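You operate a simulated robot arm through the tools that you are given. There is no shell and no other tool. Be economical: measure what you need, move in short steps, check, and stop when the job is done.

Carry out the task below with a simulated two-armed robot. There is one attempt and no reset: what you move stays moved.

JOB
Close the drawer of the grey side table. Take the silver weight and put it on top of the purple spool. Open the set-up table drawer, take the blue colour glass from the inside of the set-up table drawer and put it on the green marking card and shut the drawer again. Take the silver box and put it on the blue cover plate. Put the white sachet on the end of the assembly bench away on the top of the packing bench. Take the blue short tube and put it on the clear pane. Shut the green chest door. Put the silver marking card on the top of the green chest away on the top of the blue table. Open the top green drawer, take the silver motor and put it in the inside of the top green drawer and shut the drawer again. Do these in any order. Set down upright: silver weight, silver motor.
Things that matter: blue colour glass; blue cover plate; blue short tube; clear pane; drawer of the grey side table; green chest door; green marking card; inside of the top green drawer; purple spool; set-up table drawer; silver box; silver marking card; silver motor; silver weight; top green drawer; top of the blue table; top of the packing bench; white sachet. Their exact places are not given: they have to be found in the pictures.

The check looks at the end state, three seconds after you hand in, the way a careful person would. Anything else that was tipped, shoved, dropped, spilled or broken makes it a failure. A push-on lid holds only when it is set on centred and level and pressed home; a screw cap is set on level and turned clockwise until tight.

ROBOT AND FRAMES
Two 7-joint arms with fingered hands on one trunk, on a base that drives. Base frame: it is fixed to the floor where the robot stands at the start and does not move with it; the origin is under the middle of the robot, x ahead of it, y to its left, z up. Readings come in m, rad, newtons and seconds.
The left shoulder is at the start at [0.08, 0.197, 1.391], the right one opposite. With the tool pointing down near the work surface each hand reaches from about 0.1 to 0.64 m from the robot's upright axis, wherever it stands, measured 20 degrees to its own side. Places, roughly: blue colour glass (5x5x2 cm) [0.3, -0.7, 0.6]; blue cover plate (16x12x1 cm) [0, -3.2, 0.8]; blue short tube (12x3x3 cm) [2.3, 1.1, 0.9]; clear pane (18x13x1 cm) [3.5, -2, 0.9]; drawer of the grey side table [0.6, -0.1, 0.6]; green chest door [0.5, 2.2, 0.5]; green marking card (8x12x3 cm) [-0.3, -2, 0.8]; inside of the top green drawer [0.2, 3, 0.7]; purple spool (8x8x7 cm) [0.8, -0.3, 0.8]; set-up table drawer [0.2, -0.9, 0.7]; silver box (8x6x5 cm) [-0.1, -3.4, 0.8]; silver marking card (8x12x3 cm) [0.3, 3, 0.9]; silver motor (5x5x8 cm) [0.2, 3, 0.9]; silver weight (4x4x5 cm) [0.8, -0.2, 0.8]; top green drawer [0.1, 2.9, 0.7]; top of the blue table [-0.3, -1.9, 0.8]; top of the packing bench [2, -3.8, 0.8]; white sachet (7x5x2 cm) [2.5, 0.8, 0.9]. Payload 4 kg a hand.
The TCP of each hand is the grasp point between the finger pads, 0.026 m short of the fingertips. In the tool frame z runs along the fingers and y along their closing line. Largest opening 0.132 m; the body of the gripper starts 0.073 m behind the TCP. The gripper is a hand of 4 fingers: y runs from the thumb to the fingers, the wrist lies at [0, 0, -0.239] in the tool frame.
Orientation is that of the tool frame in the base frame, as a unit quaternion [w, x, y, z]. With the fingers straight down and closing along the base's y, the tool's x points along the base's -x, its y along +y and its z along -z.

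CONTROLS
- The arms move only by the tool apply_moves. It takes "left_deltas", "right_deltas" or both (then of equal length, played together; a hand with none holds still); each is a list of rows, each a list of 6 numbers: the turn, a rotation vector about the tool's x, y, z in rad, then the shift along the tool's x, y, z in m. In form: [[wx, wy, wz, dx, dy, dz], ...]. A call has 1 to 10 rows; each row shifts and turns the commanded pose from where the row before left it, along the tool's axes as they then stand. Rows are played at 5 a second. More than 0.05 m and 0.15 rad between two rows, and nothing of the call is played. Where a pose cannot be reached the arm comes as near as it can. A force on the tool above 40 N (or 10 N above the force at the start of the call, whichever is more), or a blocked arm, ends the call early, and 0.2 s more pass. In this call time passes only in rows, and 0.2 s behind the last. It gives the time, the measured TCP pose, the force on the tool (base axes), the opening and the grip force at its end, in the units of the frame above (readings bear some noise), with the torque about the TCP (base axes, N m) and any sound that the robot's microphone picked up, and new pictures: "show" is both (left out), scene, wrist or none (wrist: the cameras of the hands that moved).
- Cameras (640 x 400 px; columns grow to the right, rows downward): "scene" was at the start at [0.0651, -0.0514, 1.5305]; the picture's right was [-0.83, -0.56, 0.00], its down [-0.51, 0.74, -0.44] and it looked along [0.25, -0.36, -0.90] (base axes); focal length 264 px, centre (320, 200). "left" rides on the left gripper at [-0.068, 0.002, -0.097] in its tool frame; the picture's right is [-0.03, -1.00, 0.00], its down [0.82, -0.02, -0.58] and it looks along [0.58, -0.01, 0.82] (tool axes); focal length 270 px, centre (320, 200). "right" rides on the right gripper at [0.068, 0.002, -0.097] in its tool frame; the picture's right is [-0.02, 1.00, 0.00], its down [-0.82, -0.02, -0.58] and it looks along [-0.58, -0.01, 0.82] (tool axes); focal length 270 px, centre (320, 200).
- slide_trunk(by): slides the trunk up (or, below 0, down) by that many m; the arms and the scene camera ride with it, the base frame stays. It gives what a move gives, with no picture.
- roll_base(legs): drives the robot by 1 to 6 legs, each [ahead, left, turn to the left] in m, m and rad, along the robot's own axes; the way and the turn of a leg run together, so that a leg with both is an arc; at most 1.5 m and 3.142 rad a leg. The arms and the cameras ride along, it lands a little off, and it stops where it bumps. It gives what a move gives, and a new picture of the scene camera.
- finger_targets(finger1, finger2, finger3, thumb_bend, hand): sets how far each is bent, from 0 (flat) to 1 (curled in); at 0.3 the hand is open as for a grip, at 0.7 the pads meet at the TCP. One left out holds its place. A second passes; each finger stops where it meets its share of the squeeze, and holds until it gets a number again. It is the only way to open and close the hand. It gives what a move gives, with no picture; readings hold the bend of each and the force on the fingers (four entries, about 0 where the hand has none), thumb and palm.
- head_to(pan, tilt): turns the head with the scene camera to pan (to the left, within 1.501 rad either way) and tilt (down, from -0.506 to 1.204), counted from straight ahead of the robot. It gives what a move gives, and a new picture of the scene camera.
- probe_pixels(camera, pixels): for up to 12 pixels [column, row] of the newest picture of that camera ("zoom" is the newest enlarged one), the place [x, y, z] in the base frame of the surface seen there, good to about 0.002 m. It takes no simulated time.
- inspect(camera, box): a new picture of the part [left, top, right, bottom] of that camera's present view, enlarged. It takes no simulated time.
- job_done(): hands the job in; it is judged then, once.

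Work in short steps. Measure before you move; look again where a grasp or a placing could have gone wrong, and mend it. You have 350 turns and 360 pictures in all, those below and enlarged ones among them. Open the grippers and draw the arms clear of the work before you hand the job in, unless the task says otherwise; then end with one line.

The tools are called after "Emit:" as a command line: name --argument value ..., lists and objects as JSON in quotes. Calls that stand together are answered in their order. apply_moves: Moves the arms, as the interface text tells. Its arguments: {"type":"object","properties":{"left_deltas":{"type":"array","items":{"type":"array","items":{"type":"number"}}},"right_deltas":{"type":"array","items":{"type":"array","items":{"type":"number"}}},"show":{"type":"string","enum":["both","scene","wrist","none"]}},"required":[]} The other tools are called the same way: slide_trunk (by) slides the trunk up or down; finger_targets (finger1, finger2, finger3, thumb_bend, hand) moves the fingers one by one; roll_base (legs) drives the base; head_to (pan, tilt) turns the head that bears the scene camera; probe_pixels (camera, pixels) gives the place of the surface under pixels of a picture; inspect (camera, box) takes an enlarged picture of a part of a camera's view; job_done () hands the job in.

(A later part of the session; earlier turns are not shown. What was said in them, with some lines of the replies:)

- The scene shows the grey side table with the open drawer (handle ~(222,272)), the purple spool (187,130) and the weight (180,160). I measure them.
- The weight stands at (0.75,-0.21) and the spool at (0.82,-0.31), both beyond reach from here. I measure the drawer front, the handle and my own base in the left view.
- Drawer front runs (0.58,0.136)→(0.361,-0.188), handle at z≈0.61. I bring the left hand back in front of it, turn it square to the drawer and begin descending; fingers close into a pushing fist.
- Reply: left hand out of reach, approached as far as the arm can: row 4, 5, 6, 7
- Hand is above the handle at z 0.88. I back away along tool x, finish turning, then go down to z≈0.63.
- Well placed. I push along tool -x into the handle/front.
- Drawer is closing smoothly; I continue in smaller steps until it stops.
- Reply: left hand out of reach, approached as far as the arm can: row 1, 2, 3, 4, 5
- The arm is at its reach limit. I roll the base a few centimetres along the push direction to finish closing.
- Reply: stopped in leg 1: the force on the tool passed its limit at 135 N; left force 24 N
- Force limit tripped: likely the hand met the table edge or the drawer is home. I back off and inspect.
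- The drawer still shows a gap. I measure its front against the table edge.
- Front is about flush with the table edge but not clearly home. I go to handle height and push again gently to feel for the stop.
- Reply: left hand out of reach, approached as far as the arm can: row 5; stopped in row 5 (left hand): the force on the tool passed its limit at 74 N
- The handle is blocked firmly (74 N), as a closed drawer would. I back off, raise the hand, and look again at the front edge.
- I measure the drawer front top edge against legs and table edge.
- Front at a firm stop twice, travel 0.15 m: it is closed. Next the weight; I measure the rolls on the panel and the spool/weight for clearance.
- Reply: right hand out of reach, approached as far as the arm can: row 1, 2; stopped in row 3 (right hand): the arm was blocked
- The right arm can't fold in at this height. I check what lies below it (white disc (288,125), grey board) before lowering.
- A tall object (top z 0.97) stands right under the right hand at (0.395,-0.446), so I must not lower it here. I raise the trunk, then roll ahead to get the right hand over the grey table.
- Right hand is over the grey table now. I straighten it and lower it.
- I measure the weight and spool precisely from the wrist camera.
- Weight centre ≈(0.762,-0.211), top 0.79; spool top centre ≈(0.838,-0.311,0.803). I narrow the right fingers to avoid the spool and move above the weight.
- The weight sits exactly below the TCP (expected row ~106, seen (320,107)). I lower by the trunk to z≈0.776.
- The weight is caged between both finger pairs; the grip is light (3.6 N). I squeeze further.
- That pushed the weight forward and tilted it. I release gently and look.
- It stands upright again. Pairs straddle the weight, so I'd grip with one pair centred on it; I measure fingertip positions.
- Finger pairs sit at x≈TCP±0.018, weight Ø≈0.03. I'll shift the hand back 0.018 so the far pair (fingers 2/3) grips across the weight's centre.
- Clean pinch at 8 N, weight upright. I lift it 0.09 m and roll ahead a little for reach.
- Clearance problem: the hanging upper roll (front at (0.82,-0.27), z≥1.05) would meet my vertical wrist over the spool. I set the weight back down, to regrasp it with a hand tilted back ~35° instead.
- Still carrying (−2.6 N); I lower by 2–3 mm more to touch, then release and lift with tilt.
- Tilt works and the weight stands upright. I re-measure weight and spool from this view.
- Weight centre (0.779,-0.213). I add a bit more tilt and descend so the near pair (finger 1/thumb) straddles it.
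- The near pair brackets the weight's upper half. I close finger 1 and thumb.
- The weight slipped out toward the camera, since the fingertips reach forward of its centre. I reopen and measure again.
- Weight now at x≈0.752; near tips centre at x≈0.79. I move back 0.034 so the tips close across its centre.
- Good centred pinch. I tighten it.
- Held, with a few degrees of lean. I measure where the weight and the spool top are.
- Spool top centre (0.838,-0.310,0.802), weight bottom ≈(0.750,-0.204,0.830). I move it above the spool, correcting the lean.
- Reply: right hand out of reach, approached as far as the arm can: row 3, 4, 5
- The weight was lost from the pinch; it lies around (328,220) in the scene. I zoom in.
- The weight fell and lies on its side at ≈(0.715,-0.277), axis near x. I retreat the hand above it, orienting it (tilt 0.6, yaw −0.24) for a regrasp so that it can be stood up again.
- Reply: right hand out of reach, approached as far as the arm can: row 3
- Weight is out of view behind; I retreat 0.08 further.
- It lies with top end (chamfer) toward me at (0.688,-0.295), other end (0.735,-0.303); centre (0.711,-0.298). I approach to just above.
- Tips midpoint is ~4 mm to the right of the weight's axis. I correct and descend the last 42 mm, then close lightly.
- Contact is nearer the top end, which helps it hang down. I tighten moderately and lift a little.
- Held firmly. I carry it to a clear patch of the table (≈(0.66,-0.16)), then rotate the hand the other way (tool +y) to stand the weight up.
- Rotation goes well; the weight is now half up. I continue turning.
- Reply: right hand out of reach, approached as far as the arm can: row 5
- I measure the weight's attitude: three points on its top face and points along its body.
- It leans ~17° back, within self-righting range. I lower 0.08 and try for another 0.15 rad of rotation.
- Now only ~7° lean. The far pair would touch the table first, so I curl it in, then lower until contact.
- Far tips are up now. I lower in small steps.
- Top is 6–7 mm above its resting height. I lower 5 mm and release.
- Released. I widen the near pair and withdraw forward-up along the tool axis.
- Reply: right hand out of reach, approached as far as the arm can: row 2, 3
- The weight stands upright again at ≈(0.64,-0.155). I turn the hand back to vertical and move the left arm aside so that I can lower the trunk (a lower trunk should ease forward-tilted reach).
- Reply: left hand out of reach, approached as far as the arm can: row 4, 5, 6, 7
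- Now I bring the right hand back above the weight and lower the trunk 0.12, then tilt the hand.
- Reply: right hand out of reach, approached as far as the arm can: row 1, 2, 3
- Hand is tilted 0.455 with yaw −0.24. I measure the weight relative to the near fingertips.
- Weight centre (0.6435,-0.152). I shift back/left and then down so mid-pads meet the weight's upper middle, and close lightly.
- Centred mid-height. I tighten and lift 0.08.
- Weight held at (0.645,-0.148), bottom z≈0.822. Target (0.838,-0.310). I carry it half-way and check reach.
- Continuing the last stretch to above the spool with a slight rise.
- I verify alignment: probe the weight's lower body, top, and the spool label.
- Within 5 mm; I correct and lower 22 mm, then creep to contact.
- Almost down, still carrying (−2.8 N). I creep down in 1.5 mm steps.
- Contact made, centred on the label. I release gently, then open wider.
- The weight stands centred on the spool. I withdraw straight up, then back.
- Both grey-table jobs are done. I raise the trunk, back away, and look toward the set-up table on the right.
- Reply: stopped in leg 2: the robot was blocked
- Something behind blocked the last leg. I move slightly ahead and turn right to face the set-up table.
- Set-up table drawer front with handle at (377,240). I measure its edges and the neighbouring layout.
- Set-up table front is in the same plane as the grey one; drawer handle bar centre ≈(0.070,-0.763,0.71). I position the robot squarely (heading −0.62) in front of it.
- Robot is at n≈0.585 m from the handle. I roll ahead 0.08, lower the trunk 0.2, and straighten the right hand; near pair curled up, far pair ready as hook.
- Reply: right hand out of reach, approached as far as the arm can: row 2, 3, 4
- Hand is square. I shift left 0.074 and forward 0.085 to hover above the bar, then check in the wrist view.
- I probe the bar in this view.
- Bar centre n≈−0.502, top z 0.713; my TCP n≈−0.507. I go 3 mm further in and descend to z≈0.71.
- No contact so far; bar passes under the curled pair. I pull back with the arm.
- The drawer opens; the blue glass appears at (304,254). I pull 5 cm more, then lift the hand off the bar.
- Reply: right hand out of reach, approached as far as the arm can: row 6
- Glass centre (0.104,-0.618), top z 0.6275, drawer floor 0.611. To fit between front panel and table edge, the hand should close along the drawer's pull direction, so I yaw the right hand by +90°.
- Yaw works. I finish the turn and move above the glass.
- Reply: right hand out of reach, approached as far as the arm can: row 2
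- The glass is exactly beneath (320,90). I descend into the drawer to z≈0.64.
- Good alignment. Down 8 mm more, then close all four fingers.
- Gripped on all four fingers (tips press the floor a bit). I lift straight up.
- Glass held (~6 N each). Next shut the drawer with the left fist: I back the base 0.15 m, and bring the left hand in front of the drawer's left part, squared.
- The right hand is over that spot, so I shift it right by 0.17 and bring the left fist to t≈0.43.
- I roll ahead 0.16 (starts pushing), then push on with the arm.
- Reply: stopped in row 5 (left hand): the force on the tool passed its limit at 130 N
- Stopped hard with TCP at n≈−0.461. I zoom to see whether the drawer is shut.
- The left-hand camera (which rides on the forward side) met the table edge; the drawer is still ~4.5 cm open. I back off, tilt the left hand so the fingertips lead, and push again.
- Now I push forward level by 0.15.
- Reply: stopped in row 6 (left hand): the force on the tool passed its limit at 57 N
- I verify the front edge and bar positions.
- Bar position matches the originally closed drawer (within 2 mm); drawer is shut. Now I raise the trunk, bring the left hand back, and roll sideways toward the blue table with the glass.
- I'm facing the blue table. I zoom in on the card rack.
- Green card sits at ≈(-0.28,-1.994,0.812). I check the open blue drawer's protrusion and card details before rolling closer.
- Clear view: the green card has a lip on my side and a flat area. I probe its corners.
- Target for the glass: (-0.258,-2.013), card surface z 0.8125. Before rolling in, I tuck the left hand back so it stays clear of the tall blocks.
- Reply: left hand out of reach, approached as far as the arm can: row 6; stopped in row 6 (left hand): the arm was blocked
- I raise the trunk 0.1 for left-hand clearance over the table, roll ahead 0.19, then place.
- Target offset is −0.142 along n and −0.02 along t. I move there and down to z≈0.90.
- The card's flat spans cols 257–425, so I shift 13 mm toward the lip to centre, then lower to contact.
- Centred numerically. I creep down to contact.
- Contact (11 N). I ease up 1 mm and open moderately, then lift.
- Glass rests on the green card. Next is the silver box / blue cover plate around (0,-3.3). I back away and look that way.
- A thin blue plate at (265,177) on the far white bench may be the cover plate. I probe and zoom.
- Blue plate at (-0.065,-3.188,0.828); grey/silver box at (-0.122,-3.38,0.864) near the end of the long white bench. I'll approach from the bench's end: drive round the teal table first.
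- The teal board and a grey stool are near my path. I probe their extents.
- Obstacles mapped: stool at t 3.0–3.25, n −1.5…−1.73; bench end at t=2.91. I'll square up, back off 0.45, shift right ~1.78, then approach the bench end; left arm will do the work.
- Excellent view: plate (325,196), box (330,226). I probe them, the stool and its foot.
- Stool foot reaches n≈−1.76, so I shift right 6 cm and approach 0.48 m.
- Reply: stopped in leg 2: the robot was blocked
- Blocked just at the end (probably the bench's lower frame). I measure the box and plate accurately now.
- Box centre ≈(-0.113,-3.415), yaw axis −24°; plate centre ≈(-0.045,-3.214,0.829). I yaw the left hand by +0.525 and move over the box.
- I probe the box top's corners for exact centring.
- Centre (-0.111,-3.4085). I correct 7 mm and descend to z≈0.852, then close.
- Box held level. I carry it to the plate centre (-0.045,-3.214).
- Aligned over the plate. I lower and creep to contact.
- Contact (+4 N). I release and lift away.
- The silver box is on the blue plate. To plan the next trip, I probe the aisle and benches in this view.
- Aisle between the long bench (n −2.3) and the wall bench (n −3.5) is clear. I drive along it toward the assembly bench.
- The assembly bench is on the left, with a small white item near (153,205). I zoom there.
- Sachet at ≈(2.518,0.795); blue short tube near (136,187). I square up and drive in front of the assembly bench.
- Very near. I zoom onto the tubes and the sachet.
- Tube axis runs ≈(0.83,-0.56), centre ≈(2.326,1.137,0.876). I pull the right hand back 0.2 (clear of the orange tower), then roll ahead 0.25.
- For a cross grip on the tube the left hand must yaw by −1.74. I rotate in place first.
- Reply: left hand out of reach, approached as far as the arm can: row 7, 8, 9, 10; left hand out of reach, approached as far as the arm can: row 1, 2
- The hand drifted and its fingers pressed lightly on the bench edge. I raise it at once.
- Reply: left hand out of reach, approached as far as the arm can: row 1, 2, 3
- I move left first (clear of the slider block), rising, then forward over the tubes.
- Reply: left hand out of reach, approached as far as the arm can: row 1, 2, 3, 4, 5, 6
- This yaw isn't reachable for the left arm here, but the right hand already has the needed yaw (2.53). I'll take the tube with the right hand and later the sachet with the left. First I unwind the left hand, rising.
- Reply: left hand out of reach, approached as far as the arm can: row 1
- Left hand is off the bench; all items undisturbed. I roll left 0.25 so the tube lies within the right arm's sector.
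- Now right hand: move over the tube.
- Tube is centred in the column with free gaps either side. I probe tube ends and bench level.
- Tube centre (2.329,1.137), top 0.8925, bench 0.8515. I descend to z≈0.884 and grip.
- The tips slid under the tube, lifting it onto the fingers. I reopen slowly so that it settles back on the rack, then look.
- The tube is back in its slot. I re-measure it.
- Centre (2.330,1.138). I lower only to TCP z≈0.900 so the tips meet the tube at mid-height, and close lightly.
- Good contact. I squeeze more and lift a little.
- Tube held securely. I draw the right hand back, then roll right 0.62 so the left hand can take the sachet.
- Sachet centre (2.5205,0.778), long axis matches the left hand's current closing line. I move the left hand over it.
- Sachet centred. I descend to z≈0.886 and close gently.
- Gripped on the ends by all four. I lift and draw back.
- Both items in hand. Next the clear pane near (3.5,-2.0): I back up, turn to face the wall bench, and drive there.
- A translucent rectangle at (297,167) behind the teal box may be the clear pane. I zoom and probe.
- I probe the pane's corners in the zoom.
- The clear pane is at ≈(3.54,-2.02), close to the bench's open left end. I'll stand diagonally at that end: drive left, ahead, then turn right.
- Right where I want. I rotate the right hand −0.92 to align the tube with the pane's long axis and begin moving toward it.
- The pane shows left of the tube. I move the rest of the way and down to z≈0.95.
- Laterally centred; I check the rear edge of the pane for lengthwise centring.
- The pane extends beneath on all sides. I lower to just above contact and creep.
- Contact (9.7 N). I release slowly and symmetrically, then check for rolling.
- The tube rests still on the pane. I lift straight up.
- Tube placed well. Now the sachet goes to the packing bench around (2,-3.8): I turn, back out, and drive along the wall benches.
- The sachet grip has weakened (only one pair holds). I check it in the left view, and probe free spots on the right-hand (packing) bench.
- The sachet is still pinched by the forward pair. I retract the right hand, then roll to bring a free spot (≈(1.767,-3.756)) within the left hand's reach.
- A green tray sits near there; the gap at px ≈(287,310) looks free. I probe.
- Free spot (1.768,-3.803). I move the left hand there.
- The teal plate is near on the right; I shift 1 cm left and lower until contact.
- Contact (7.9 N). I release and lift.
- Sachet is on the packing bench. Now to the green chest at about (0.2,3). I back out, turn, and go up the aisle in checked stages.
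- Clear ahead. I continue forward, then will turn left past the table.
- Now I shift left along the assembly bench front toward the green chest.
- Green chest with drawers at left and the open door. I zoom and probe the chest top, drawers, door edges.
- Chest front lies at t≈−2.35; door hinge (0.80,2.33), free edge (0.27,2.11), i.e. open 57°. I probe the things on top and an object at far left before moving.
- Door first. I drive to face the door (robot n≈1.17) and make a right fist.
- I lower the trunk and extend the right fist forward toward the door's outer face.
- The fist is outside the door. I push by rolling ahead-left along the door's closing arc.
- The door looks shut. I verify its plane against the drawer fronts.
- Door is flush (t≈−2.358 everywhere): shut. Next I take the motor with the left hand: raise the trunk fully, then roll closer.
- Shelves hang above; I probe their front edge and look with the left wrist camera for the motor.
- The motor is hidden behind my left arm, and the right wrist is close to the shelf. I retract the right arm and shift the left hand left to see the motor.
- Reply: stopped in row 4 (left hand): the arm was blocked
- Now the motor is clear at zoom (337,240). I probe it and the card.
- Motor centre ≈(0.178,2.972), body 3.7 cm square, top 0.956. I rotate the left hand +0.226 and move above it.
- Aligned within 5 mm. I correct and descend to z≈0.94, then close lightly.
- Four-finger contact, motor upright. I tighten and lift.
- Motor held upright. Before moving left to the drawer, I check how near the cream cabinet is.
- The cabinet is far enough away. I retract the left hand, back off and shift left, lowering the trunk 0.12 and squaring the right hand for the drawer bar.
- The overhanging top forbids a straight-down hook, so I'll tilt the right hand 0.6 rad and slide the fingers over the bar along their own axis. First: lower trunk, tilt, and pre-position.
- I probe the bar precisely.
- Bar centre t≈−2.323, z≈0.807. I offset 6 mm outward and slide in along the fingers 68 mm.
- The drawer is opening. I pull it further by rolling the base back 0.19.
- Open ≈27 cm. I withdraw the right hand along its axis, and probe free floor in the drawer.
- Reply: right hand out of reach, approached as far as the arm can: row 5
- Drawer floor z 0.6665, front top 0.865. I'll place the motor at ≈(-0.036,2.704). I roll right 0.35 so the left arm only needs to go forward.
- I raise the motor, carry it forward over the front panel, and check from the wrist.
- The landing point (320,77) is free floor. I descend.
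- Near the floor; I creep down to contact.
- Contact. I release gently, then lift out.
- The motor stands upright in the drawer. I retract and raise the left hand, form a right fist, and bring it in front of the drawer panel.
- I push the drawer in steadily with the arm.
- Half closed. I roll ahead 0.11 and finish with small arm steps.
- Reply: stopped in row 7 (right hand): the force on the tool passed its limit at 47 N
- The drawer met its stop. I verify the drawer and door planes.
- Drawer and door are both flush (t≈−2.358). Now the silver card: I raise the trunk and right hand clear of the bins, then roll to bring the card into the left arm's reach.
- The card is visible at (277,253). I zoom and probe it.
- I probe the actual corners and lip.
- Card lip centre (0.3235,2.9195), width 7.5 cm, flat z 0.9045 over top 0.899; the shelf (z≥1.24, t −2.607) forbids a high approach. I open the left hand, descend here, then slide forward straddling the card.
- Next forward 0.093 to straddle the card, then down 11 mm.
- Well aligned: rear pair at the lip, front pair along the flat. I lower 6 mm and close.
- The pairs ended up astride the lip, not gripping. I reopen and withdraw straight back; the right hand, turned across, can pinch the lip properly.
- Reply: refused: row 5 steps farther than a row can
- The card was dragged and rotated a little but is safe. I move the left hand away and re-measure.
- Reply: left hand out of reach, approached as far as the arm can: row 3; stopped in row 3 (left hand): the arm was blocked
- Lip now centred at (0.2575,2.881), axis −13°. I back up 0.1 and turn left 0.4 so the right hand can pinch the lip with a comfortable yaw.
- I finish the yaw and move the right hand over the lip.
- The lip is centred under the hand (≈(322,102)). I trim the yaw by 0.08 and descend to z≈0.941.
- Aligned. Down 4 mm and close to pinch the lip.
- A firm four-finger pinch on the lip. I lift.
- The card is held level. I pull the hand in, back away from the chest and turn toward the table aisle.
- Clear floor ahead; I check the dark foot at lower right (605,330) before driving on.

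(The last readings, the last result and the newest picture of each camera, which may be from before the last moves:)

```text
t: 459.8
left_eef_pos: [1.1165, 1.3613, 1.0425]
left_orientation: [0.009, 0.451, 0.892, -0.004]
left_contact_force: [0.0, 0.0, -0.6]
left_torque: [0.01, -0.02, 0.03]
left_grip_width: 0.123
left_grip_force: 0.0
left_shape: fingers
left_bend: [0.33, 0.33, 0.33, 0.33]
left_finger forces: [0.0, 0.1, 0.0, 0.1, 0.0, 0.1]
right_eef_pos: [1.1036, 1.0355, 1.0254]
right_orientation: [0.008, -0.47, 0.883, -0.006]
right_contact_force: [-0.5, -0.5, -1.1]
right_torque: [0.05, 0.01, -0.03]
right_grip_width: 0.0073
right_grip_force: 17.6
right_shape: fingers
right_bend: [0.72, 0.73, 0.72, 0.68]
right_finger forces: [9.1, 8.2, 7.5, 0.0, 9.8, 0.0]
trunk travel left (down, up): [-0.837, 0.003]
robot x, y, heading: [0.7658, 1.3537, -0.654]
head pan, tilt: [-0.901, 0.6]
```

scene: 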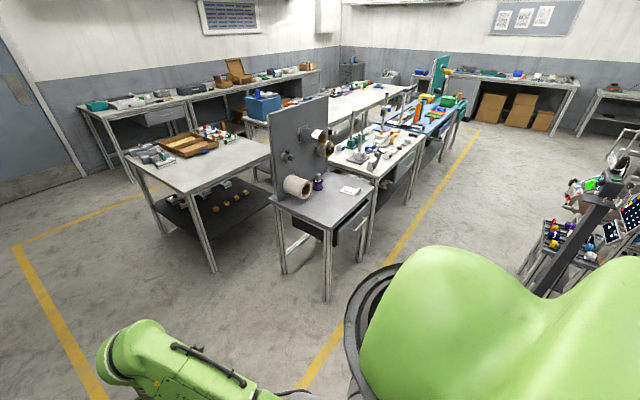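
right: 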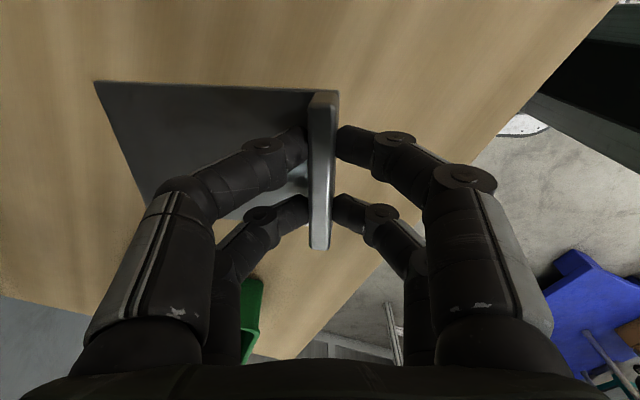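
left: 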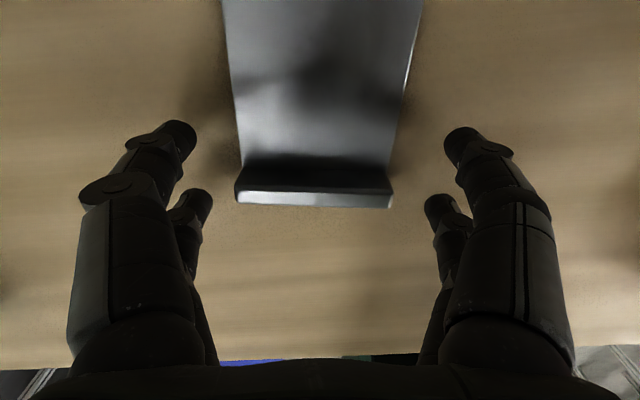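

Foot of the stand is at n≈0.48; I keep to n≈0.07 in the aisle. Heading correction, then sideways toward the blue table in stages.

Emit:
roll_base --legs '[[0.08, 0, 0.034], [0, -1.35, 0]]'

```text
t: 467.2
left_eef_pos: [0.396, 0.2354, 1.0417]
left_orientation: [0.01, 0.441, 0.897, -0.003]
left_contact_force: [-0.1, -0.4, -0.1]
left_torque: [-0.01, 0.03, -0.01]
left_grip_width: 0.1228
left_grip_force: 0.1
left_shape: fingers
left_bend: [0.33, 0.33, 0.33, 0.33]
left_finger forces: [0.0, 0.1, 0.1, 0.1, 0.0, 0.1]
right_eef_pos: [0.3904, -0.0906, 1.0252]
right_orientation: [0.007, -0.478, 0.878, -0.007]
right_contact_force: [0.1, 1.1, -1.6]
right_torque: [-0.01, 0.05, -0.02]
right_grip_width: 0.0073
right_grip_force: 17.3
right_shape: fingers
right_bend: [0.72, 0.73, 0.72, 0.68]
right_finger forces: [9.1, 8.3, 7.6, 0.0, 10.0, 0.1]
trunk travel left (down, up): [-0.837, 0.003]
robot x, y, heading: [0.0464, 0.2164, -0.631]
head pan, tilt: [-0.901, 0.6]
```

scene: 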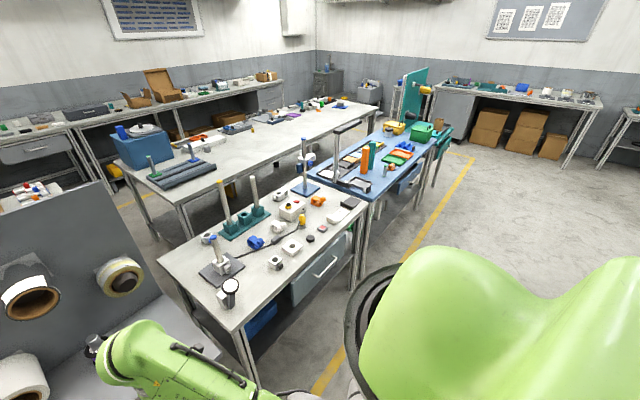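

On track. I continue right.

Emit:
roll_base --legs '[[0, -0.9, 0.005], [0, -0.85, 0.005]]'

Emit:
head_to --pan -0.1 --tilt 0.85

```text
t: 476.0
left_eef_pos: [-0.6452, -1.1596, 1.0417]
left_orientation: [0.009, 0.443, 0.896, -0.004]
left_contact_force: [-0.1, 0.2, 0.5]
left_torque: [-0.01, 0.0, -0.04]
left_grip_width: 0.1228
left_grip_force: 0.1
left_shape: fingers
left_bend: [0.33, 0.33, 0.33, 0.33]
left_finger forces: [0.0, 0.0, 0.0, 0.0, 0.0, 0.0]
right_eef_pos: [-0.6506, -1.4878, 1.0266]
right_orientation: [0.006, -0.477, 0.879, -0.008]
right_contact_force: [-0.2, -0.6, -1.2]
right_torque: [0.06, 0.06, 0.0]
right_grip_width: 0.0072
right_grip_force: 17.4
right_shape: fingers
right_bend: [0.72, 0.73, 0.72, 0.68]
right_finger forces: [9.0, 8.3, 7.5, 0.0, 10.0, 0.1]
trunk travel left (down, up): [-0.837, 0.003]
robot x, y, heading: [-0.9902, -1.1778, -0.635]
head pan, tilt: [-0.901, 0.6]
```

scene: 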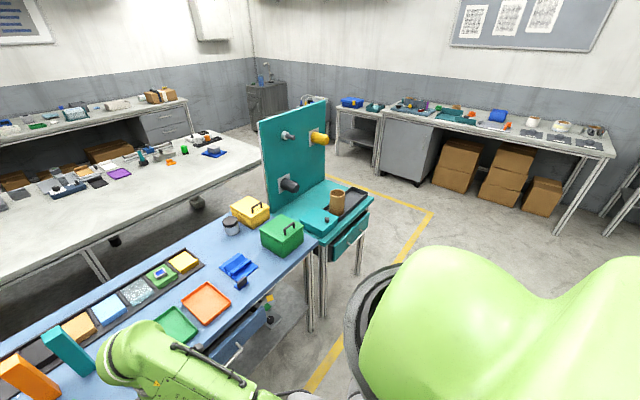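

```text
t: 477.1
left_eef_pos: [-0.6445, -1.1622, 1.0424]
left_orientation: [0.01, 0.443, 0.897, -0.003]
left_contact_force: [-0.6, -0.5, 1.1]
left_torque: [0.01, -0.01, 0.01]
left_grip_width: 0.1229
left_grip_force: 0.1
left_shape: fingers
left_bend: [0.33, 0.33, 0.33, 0.33]
left_finger forces: [0.0, 0.0, 0.0, 0.1, 0.0, 0.1]
right_eef_pos: [-0.6519, -1.4883, 1.0243]
right_orientation: [0.008, -0.478, 0.878, -0.006]
right_contact_force: [0.4, -0.2, -1.5]
right_torque: [0.03, 0.05, 0.05]
right_grip_width: 0.0074
right_grip_force: 17.3
right_shape: fingers
right_bend: [0.72, 0.73, 0.72, 0.68]
right_finger forces: [9.1, 8.3, 7.6, 0.0, 10.0, 0.1]
trunk travel left (down, up): [-0.837, 0.003]
robot x, y, heading: [-0.9948, -1.1802, -0.639]
head pan, tilt: [-0.099, 0.85]
```

scene: 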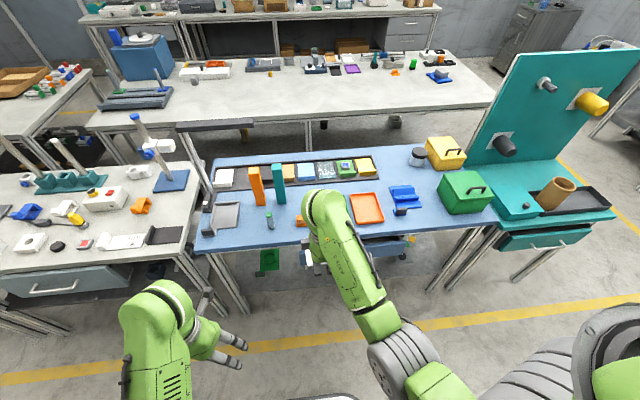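

I zoom on the blue table to choose a free spot.

Emit:
inspect --camera "scene" --box '[190, 140, 450, 260]'

Emit:
probe_pixels --camera "scene" --pixels '[[393, 165], [385, 180], [415, 175], [250, 215], [255, 235], [245, 195], [295, 195], [290, 235], [385, 152], [345, 187], [370, 183], [395, 183]]'

```text
2.46 times, centred on (320, 200) of scene
```

zoom: 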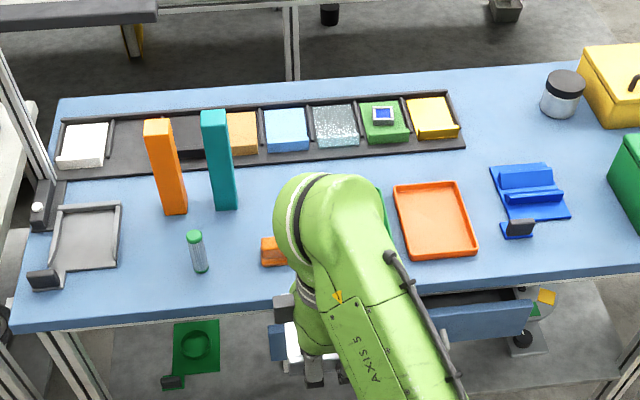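

```text
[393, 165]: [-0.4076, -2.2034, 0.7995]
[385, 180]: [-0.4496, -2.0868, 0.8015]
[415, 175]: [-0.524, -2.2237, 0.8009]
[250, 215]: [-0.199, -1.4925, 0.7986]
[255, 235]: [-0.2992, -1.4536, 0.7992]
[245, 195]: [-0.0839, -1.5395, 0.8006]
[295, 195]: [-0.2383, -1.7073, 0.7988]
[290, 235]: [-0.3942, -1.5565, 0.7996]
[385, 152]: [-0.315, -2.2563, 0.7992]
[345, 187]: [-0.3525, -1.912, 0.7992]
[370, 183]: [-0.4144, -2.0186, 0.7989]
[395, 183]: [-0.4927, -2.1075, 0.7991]
```

I probe the boundaries around the right-of-rack spot and the front-left spot.

Emit:
probe_pixels --camera "zoom" --pixels '[[468, 150], [458, 95], [543, 115], [492, 168], [545, 163], [122, 205], [120, 265], [192, 270], [188, 215], [165, 215], [540, 70], [200, 272]]'

```text
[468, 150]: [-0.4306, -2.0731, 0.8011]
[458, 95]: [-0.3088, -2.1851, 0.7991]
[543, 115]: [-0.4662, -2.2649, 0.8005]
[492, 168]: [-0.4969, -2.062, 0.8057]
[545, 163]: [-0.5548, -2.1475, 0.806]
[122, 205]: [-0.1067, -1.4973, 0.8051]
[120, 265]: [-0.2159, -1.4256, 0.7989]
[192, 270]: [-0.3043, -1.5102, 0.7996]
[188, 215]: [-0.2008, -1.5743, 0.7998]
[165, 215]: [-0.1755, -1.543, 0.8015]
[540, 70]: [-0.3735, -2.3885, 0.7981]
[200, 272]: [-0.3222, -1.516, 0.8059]
```

The right-of-rack patch is free (t 1.96–2.10, n −0.80…−1.03). I roll right 0.34 and ahead 0.42.

Emit:
roll_base --legs '[[0, -0.34, 0.015], [0.42, 0, 0]]'

```text
t: 481.6
left_eef_pos: [-0.503, -1.6821, 1.0419]
left_orientation: [0.01, 0.436, 0.9, -0.004]
left_contact_force: [0.2, 1.2, 0.7]
left_torque: [-0.01, -0.02, -0.01]
left_grip_width: 0.123
left_grip_force: 0.0
left_shape: fingers
left_bend: [0.33, 0.33, 0.33, 0.33]
left_finger forces: [0.1, 0.0, 0.0, 0.0, 0.1, 0.0]
right_eef_pos: [-0.5043, -2.0082, 1.0271]
right_orientation: [0.008, -0.485, 0.874, -0.007]
right_contact_force: [-0.7, 0.5, -1.4]
right_torque: [-0.02, 0.01, -0.01]
right_grip_width: 0.0071
right_grip_force: 17.4
right_shape: fingers
right_bend: [0.72, 0.73, 0.72, 0.68]
right_finger forces: [9.1, 8.3, 7.6, 0.0, 9.9, 0.1]
trunk travel left (down, up): [-0.837, 0.003]
robot x, y, heading: [-0.8501, -1.7042, -0.62]
head pan, tilt: [-0.099, 0.85]
```

scene: 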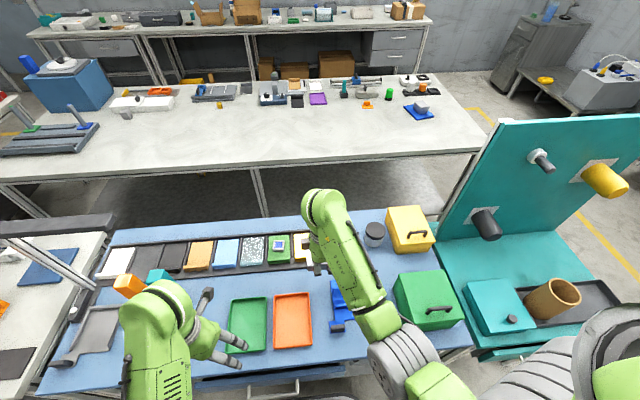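

I trim the yaw and move the card over the free patch (x_t +0.10, y_t −0.094).

Emit:
apply_moves --right_deltas '[[0, 0, 0.062, 0, 0, 0], [0, 0, 0, 0.025, -0.0235, 0], [0, 0, 0, 0.025, -0.0235, 0], [0, 0, 0, 0.025, -0.0235, 0], [0, 0, 0, 0.025, -0.0235, 0], [0, 0, 0, 0, 0, 0.04], [0, 0, 0, 0, 0, 0.04]]' --show "wrist"

```text
t: 483.2
left_eef_pos: [-0.5001, -1.683, 1.0413]
left_orientation: [0.009, 0.437, 0.899, -0.004]
left_contact_force: [-0.2, -0.6, 0.6]
left_torque: [0.0, -0.01, 0.0]
left_grip_width: 0.1229
left_grip_force: 0.0
left_shape: fingers
left_bend: [0.33, 0.33, 0.33, 0.33]
left_finger forces: [0.0, 0.0, 0.0, 0.0, 0.1, 0.0]
right_eef_pos: [-0.4807, -2.1443, 0.9406]
right_orientation: [0.007, -0.458, 0.889, -0.007]
right_contact_force: [0.2, 0.0, -1.7]
right_torque: [0.06, 0.06, 0.02]
right_grip_width: 0.0072
right_grip_force: 17.3
right_shape: fingers
right_bend: [0.73, 0.73, 0.73, 0.68]
right_finger forces: [9.2, 8.6, 8.0, 0.0, 10.0, 0.0]
trunk travel left (down, up): [-0.837, 0.003]
robot x, y, heading: [-0.8437, -1.7027, -0.618]
head pan, tilt: [-0.099, 0.85]
```

right: 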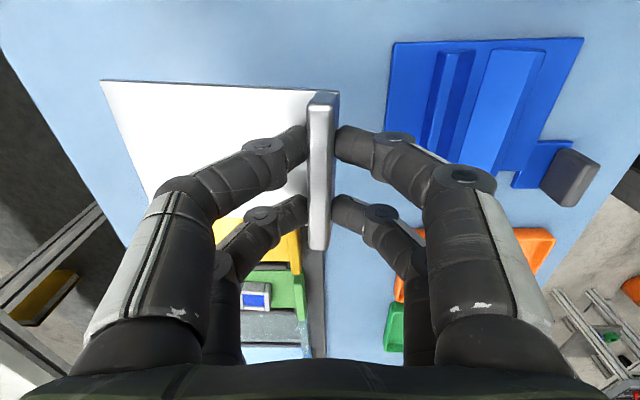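

The patch beneath is free. I lower toward the table.

Emit:
apply_moves --right_deltas '[[0, 0, 0, 0, 0, 0.04], [0, 0, 0, 0, 0, 0.04], [0, 0, 0, 0, 0, 0.012], [0, 0, 0, 0, 0, 0.004]]' --show "wrist"

```text
t: 484.2
left_eef_pos: [-0.5009, -1.6814, 1.0425]
left_orientation: [0.009, 0.436, 0.9, -0.004]
left_contact_force: [-0.4, -0.8, -0.6]
left_torque: [-0.01, 0.02, 0.01]
left_grip_width: 0.1231
left_grip_force: 0.1
left_shape: fingers
left_bend: [0.33, 0.33, 0.33, 0.33]
left_finger forces: [0.1, 0.0, 0.1, 0.1, 0.0, 0.1]
right_eef_pos: [-0.4812, -2.1457, 0.8488]
right_orientation: [0.008, -0.458, 0.889, -0.006]
right_contact_force: [-0.8, 0.2, -1.7]
right_torque: [0.02, 0.03, 0.02]
right_grip_width: 0.0072
right_grip_force: 17.9
right_shape: fingers
right_bend: [0.73, 0.73, 0.73, 0.68]
right_finger forces: [9.3, 8.5, 8.0, 0.1, 9.9, 0.0]
trunk travel left (down, up): [-0.837, 0.003]
robot x, y, heading: [-0.8462, -1.7041, -0.62]
head pan, tilt: [-0.099, 0.85]
```

right: 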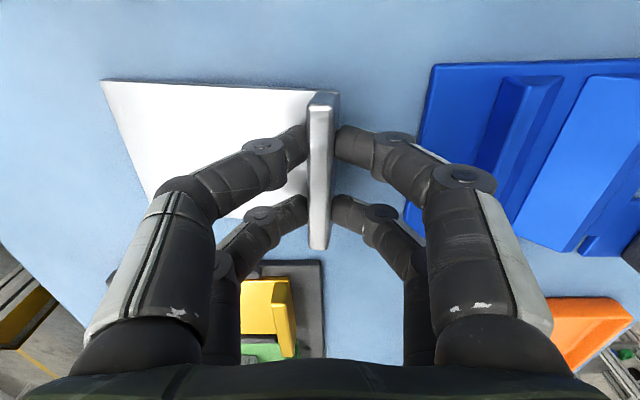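

Just above the surface; I creep down to contact.

Emit:
apply_moves --right_deltas '[[0, 0, 0, 0, 0, 0.004], [0, 0, 0, 0, 0, 0.003], [0, 0, 0, 0, 0, 0.002]]' --show "none"

```text
t: 485.0
left_eef_pos: [-0.5017, -1.6822, 1.041]
left_orientation: [0.01, 0.437, 0.9, -0.004]
left_contact_force: [0.1, 0.3, -0.9]
left_torque: [-0.02, -0.02, 0.0]
left_grip_width: 0.1231
left_grip_force: 0.0
left_shape: fingers
left_bend: [0.33, 0.33, 0.33, 0.33]
left_finger forces: [0.0, 0.1, 0.1, 0.0, 0.0, 0.0]
right_eef_pos: [-0.481, -2.1469, 0.8408]
right_orientation: [0.007, -0.457, 0.889, -0.005]
right_contact_force: [-0.2, 0.5, -0.6]
right_torque: [-0.08, -0.01, -0.02]
right_grip_width: 0.0068
right_grip_force: 18.0
right_shape: fingers
right_bend: [0.73, 0.73, 0.73, 0.71]
right_finger forces: [9.4, 8.7, 7.8, 0.1, 10.1, 0.1]
trunk travel left (down, up): [-0.837, 0.003]
robot x, y, heading: [-0.8453, -1.7067, -0.625]
head pan, tilt: [-0.099, 0.85]
```

The rear edge is touching; 2 mm more, then release.

Emit:
apply_moves --right_deltas '[[0, 0, 0, 0, 0, 0.002], [0, 0, 0, 0, 0, 0.001]]' --show "none"

Emit:
finger_targets --hand "right" --finger1 0.64 --finger2 0.64 --finger3 0.64 --thumb_bend 0.62

Emit:
finger_targets --hand "right" --finger1 0.54 --finger2 0.54 --finger3 0.54 --thumb_bend 0.54

Emit:
apply_moves --right_deltas '[[0, 0, 0, 0, 0, -0.03], [0, 0, 0, 0, 0, -0.045], [0, 0, 0, 0, 0, -0.045], [0, 0, 0, 0, 0, -0.045]]' --show "wrist"

```text
t: 485.6
left_eef_pos: [-0.5029, -1.6813, 1.0426]
left_orientation: [0.008, 0.436, 0.9, -0.003]
left_contact_force: [-0.2, -0.4, -0.1]
left_torque: [0.04, 0.0, -0.01]
left_grip_width: 0.1228
left_grip_force: 0.0
left_shape: fingers
left_bend: [0.33, 0.33, 0.33, 0.33]
left_finger forces: [0.0, 0.1, 0.0, 0.0, 0.1, 0.0]
right_eef_pos: [-0.4807, -2.147, 0.8384]
right_orientation: [0.009, -0.458, 0.889, -0.007]
right_contact_force: [-0.3, 0.7, -1.3]
right_torque: [-0.04, -0.02, 0.01]
right_grip_width: 0.007
right_grip_force: 18.1
right_shape: fingers
right_bend: [0.73, 0.73, 0.73, 0.71]
right_finger forces: [9.3, 8.7, 7.8, 0.0, 10.3, 0.1]
trunk travel left (down, up): [-0.837, 0.003]
robot x, y, heading: [-0.8493, -1.7078, -0.621]
head pan, tilt: [-0.099, 0.85]
```

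```text
t: 486.6
left_eef_pos: [-0.5006, -1.682, 1.0405]
left_orientation: [0.009, 0.436, 0.9, -0.003]
left_contact_force: [-0.2, -0.5, 0.2]
left_torque: [-0.01, 0.0, 0.06]
left_grip_width: 0.1231
left_grip_force: 0.0
left_shape: fingers
left_bend: [0.33, 0.33, 0.33, 0.33]
left_finger forces: [0.0, 0.0, 0.1, 0.0, 0.0, 0.0]
right_eef_pos: [-0.4817, -2.1462, 0.8378]
right_orientation: [0.008, -0.458, 0.889, -0.006]
right_contact_force: [-0.3, 0.0, 0.1]
right_torque: [0.0, 0.0, 0.01]
right_grip_width: 0.0221
right_grip_force: 0.0
right_shape: fingers
right_bend: [0.64, 0.64, 0.64, 0.62]
right_finger forces: [0.1, 0.0, 0.0, 0.1, 0.0, 0.0]
trunk travel left (down, up): [-0.837, 0.003]
robot x, y, heading: [-0.8475, -1.7055, -0.62]
head pan, tilt: [-0.099, 0.85]
```

```text
t: 487.6
left_eef_pos: [-0.5014, -1.6819, 1.0418]
left_orientation: [0.009, 0.436, 0.9, -0.003]
left_contact_force: [-0.9, -0.5, 0.1]
left_torque: [0.02, -0.03, 0.01]
left_grip_width: 0.1231
left_grip_force: 0.1
left_shape: fingers
left_bend: [0.33, 0.33, 0.33, 0.33]
left_finger forces: [0.0, 0.1, 0.0, 0.0, 0.0, 0.0]
right_eef_pos: [-0.4811, -2.1462, 0.8386]
right_orientation: [0.007, -0.457, 0.889, -0.007]
right_contact_force: [0.5, 0.0, -0.4]
right_torque: [0.01, -0.02, 0.01]
right_grip_width: 0.0518
right_grip_force: 0.0
right_shape: fingers
right_bend: [0.54, 0.54, 0.54, 0.54]
right_finger forces: [0.1, 0.0, 0.0, 0.1, 0.1, 0.0]
trunk travel left (down, up): [-0.837, 0.003]
robot x, y, heading: [-0.8454, -1.705, -0.621]
head pan, tilt: [-0.099, 0.85]
```

```text
t: 488.6
left_eef_pos: [-0.5017, -1.6806, 1.0419]
left_orientation: [0.009, 0.436, 0.9, -0.004]
left_contact_force: [-0.5, -0.7, -0.3]
left_torque: [0.01, 0.02, -0.02]
left_grip_width: 0.1231
left_grip_force: 0.1
left_shape: fingers
left_bend: [0.33, 0.33, 0.33, 0.33]
left_finger forces: [0.0, 0.0, 0.1, 0.1, 0.1, 0.0]
right_eef_pos: [-0.4838, -2.1423, 1.0065]
right_orientation: [0.008, -0.458, 0.889, -0.006]
right_contact_force: [-0.3, -0.3, 0.4]
right_torque: [0.0, 0.01, 0.01]
right_grip_width: 0.0521
right_grip_force: 0.2
right_shape: fingers
right_bend: [0.54, 0.54, 0.54, 0.54]
right_finger forces: [0.0, 0.1, 0.0, 0.0, 0.1, 0.0]
trunk travel left (down, up): [-0.837, 0.003]
robot x, y, heading: [-0.8477, -1.7023, -0.618]
head pan, tilt: [-0.099, 0.85]
```

right: 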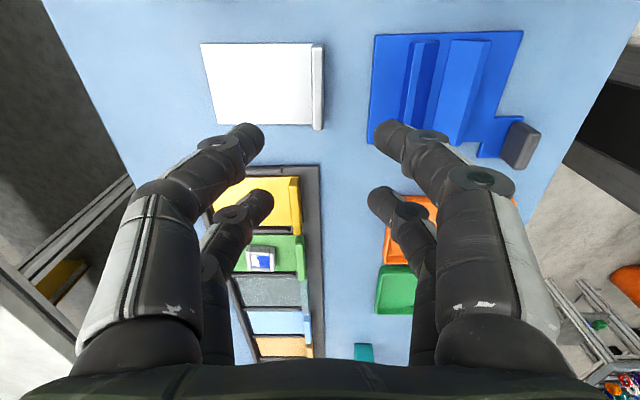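

The silver card lies flat and free on the blue table. All jobs are done; I want to double-check the grey drawer, so I back off and drive to it with a look.

Emit:
roll_base --legs '[[-0.38, 0, 0], [0, 1.1, 0], [0, 1.1, 0]]'

Emit:
finger_targets --hand "right" --finger1 0.7 --finger2 0.7 --finger3 0.7 --thumb_bend 0.7

Emit:
head_to --pan -0.1 --tilt 0.9

```text
t: 501.5
left_eef_pos: [0.4573, 0.3412, 1.0425]
left_orientation: [0.009, 0.436, 0.9, -0.003]
left_contact_force: [-0.2, -0.3, -0.4]
left_torque: [-0.02, -0.02, -0.04]
left_grip_width: 0.1231
left_grip_force: 0.2
left_shape: fingers
left_bend: [0.33, 0.33, 0.33, 0.33]
left_finger forces: [0.0, 0.1, 0.0, 0.1, 0.0, 0.0]
right_eef_pos: [0.477, -0.1204, 1.0045]
right_orientation: [0.008, -0.458, 0.889, -0.006]
right_contact_force: [0.8, -0.1, 0.2]
right_torque: [0.01, -0.01, 0.02]
right_grip_width: 0.0522
right_grip_force: 0.0
right_shape: fingers
right_bend: [0.54, 0.54, 0.54, 0.54]
right_finger forces: [0.0, 0.0, 0.0, 0.2, 0.0, 0.0]
trunk travel left (down, up): [-0.837, 0.003]
robot x, y, heading: [0.1074, 0.3212, -0.616]
head pan, tilt: [-0.099, 0.85]
```

scene: 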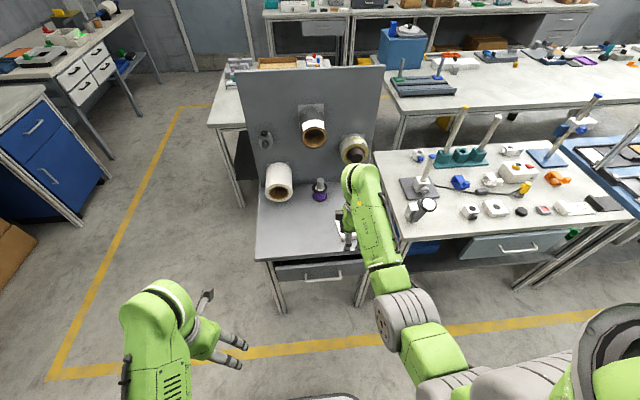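

```text
t: 502.5
left_eef_pos: [0.4594, 0.3421, 1.0412]
left_orientation: [0.009, 0.436, 0.9, -0.004]
left_contact_force: [-0.4, 0.5, -0.2]
left_torque: [0.06, 0.01, 0.02]
left_grip_width: 0.1229
left_grip_force: 0.1
left_shape: fingers
left_bend: [0.33, 0.33, 0.33, 0.33]
left_finger forces: [0.0, 0.1, 0.0, 0.1, 0.0, 0.1]
right_eef_pos: [0.4744, -0.119, 1.0051]
right_orientation: [0.007, -0.457, 0.889, -0.006]
right_contact_force: [0.0, 0.3, -0.3]
right_torque: [-0.01, 0.01, 0.02]
right_grip_width: 0.0018
right_grip_force: 0.1
right_shape: fingers
right_bend: [0.7, 0.7, 0.7, 0.7]
right_finger forces: [0.0, 0.1, 0.0, 0.0, 0.0, 0.1]
trunk travel left (down, up): [-0.837, 0.003]
robot x, y, heading: [0.1143, 0.3208, -0.617]
head pan, tilt: [-0.099, 0.85]
```

```text
t: 503.1
left_eef_pos: [0.4585, 0.3417, 1.0414]
left_orientation: [0.009, 0.436, 0.9, -0.004]
left_contact_force: [0.7, -0.1, -0.2]
left_torque: [0.0, 0.04, 0.0]
left_grip_width: 0.1229
left_grip_force: 0.0
left_shape: fingers
left_bend: [0.33, 0.33, 0.33, 0.33]
left_finger forces: [0.0, 0.0, 0.0, 0.1, 0.0, 0.0]
right_eef_pos: [0.4763, -0.1194, 1.0063]
right_orientation: [0.008, -0.458, 0.889, -0.007]
right_contact_force: [0.2, 0.5, 0.9]
right_torque: [0.03, 0.02, 0.0]
right_grip_width: 0.0017
right_grip_force: 0.1
right_shape: fingers
right_bend: [0.7, 0.7, 0.7, 0.7]
right_finger forces: [0.0, 0.1, 0.0, 0.0, 0.0, 0.0]
trunk travel left (down, up): [-0.837, 0.003]
robot x, y, heading: [0.1117, 0.3159, -0.618]
head pan, tilt: [-0.099, 0.901]
```

scene: 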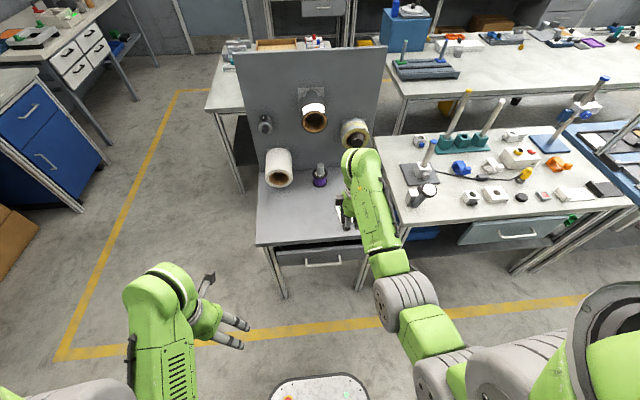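

I zoom to compare both drawers.

Emit:
inspect --camera "scene" --box '[245, 150, 405, 300]'

Emit:
probe_pixels --camera "scene" --pixels '[[300, 254], [340, 248], [325, 264], [300, 262], [475, 228], [540, 222], [520, 236], [500, 243], [283, 257], [520, 215], [300, 245]]'

```text
2.67 times, centred on (325, 225) of scene
```

zoom: 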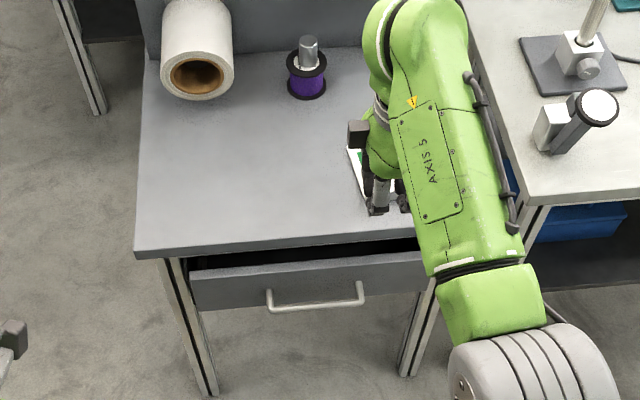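

```text
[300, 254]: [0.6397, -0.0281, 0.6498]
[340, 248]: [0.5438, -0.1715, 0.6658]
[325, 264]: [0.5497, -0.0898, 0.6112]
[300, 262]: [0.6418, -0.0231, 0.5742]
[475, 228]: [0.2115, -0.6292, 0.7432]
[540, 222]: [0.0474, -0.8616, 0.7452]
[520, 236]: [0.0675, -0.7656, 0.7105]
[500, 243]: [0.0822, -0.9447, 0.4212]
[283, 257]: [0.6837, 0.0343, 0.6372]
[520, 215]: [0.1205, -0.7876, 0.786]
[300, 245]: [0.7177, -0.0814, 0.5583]
```

Both drawer faces sit identically (n≈−0.537, bars −0.4997), matching the original closed state; the weight stands on the spool. I open the grippers, back clear and finish.

Emit:
finger_targets --hand "right" --finger1 0.3 --finger2 0.3 --finger3 0.3 --thumb_bend 0.3

Emit:
roll_base --legs '[[-0.2, 0.25, 0]]'

```text
t: 504.1
left_eef_pos: [0.4581, 0.3415, 1.0416]
left_orientation: [0.009, 0.436, 0.9, -0.003]
left_contact_force: [-0.2, 1.4, 1.4]
left_torque: [0.01, 0.0, 0.04]
left_grip_width: 0.123
left_grip_force: 0.0
left_shape: fingers
left_bend: [0.33, 0.33, 0.33, 0.33]
left_finger forces: [0.1, 0.1, 0.0, 0.0, 0.1, 0.0]
right_eef_pos: [0.4764, -0.1204, 1.0052]
right_orientation: [0.007, -0.458, 0.889, -0.006]
right_contact_force: [-0.8, -0.3, 0.4]
right_torque: [0.02, 0.03, 0.01]
right_grip_width: 0.1322
right_grip_force: 0.1
right_shape: fingers
right_bend: [0.3, 0.3, 0.3, 0.3]
right_finger forces: [0.1, 0.0, 0.0, 0.0, 0.1, 0.1]
trunk travel left (down, up): [-0.837, 0.003]
robot x, y, heading: [0.1142, 0.3191, -0.617]
head pan, tilt: [-0.099, 0.901]
```

```text
t: 506.3
left_eef_pos: [0.4411, 0.6584, 1.0414]
left_orientation: [0.009, 0.436, 0.9, -0.002]
left_contact_force: [0.5, -1.1, -0.3]
left_torque: [0.04, 0.01, 0.01]
left_grip_width: 0.1231
left_grip_force: 0.0
left_shape: fingers
left_bend: [0.33, 0.33, 0.33, 0.33]
left_finger forces: [0.1, 0.0, 0.1, 0.0, 0.0, 0.0]
right_eef_pos: [0.458, 0.1978, 1.0051]
right_orientation: [0.009, -0.457, 0.889, -0.004]
right_contact_force: [0.6, -1.4, -0.1]
right_torque: [0.03, -0.02, -0.01]
right_grip_width: 0.1326
right_grip_force: 0.1
right_shape: fingers
right_bend: [0.3, 0.3, 0.3, 0.3]
right_finger forces: [0.1, 0.1, 0.0, 0.0, 0.1, 0.1]
trunk travel left (down, up): [-0.837, 0.003]
robot x, y, heading: [0.0946, 0.6432, -0.62]
head pan, tilt: [-0.099, 0.901]
```

scene: 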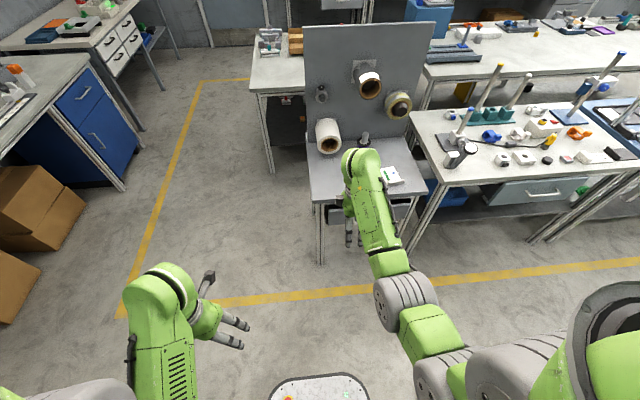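

The hands are open and clear of all work; everything is in place, so I hand in.

Emit:
job_done

```text
The job is handed in.
```

All nine jobs were carried out and the work is handed in; the silver weight and the silver motor were both left standing upright.
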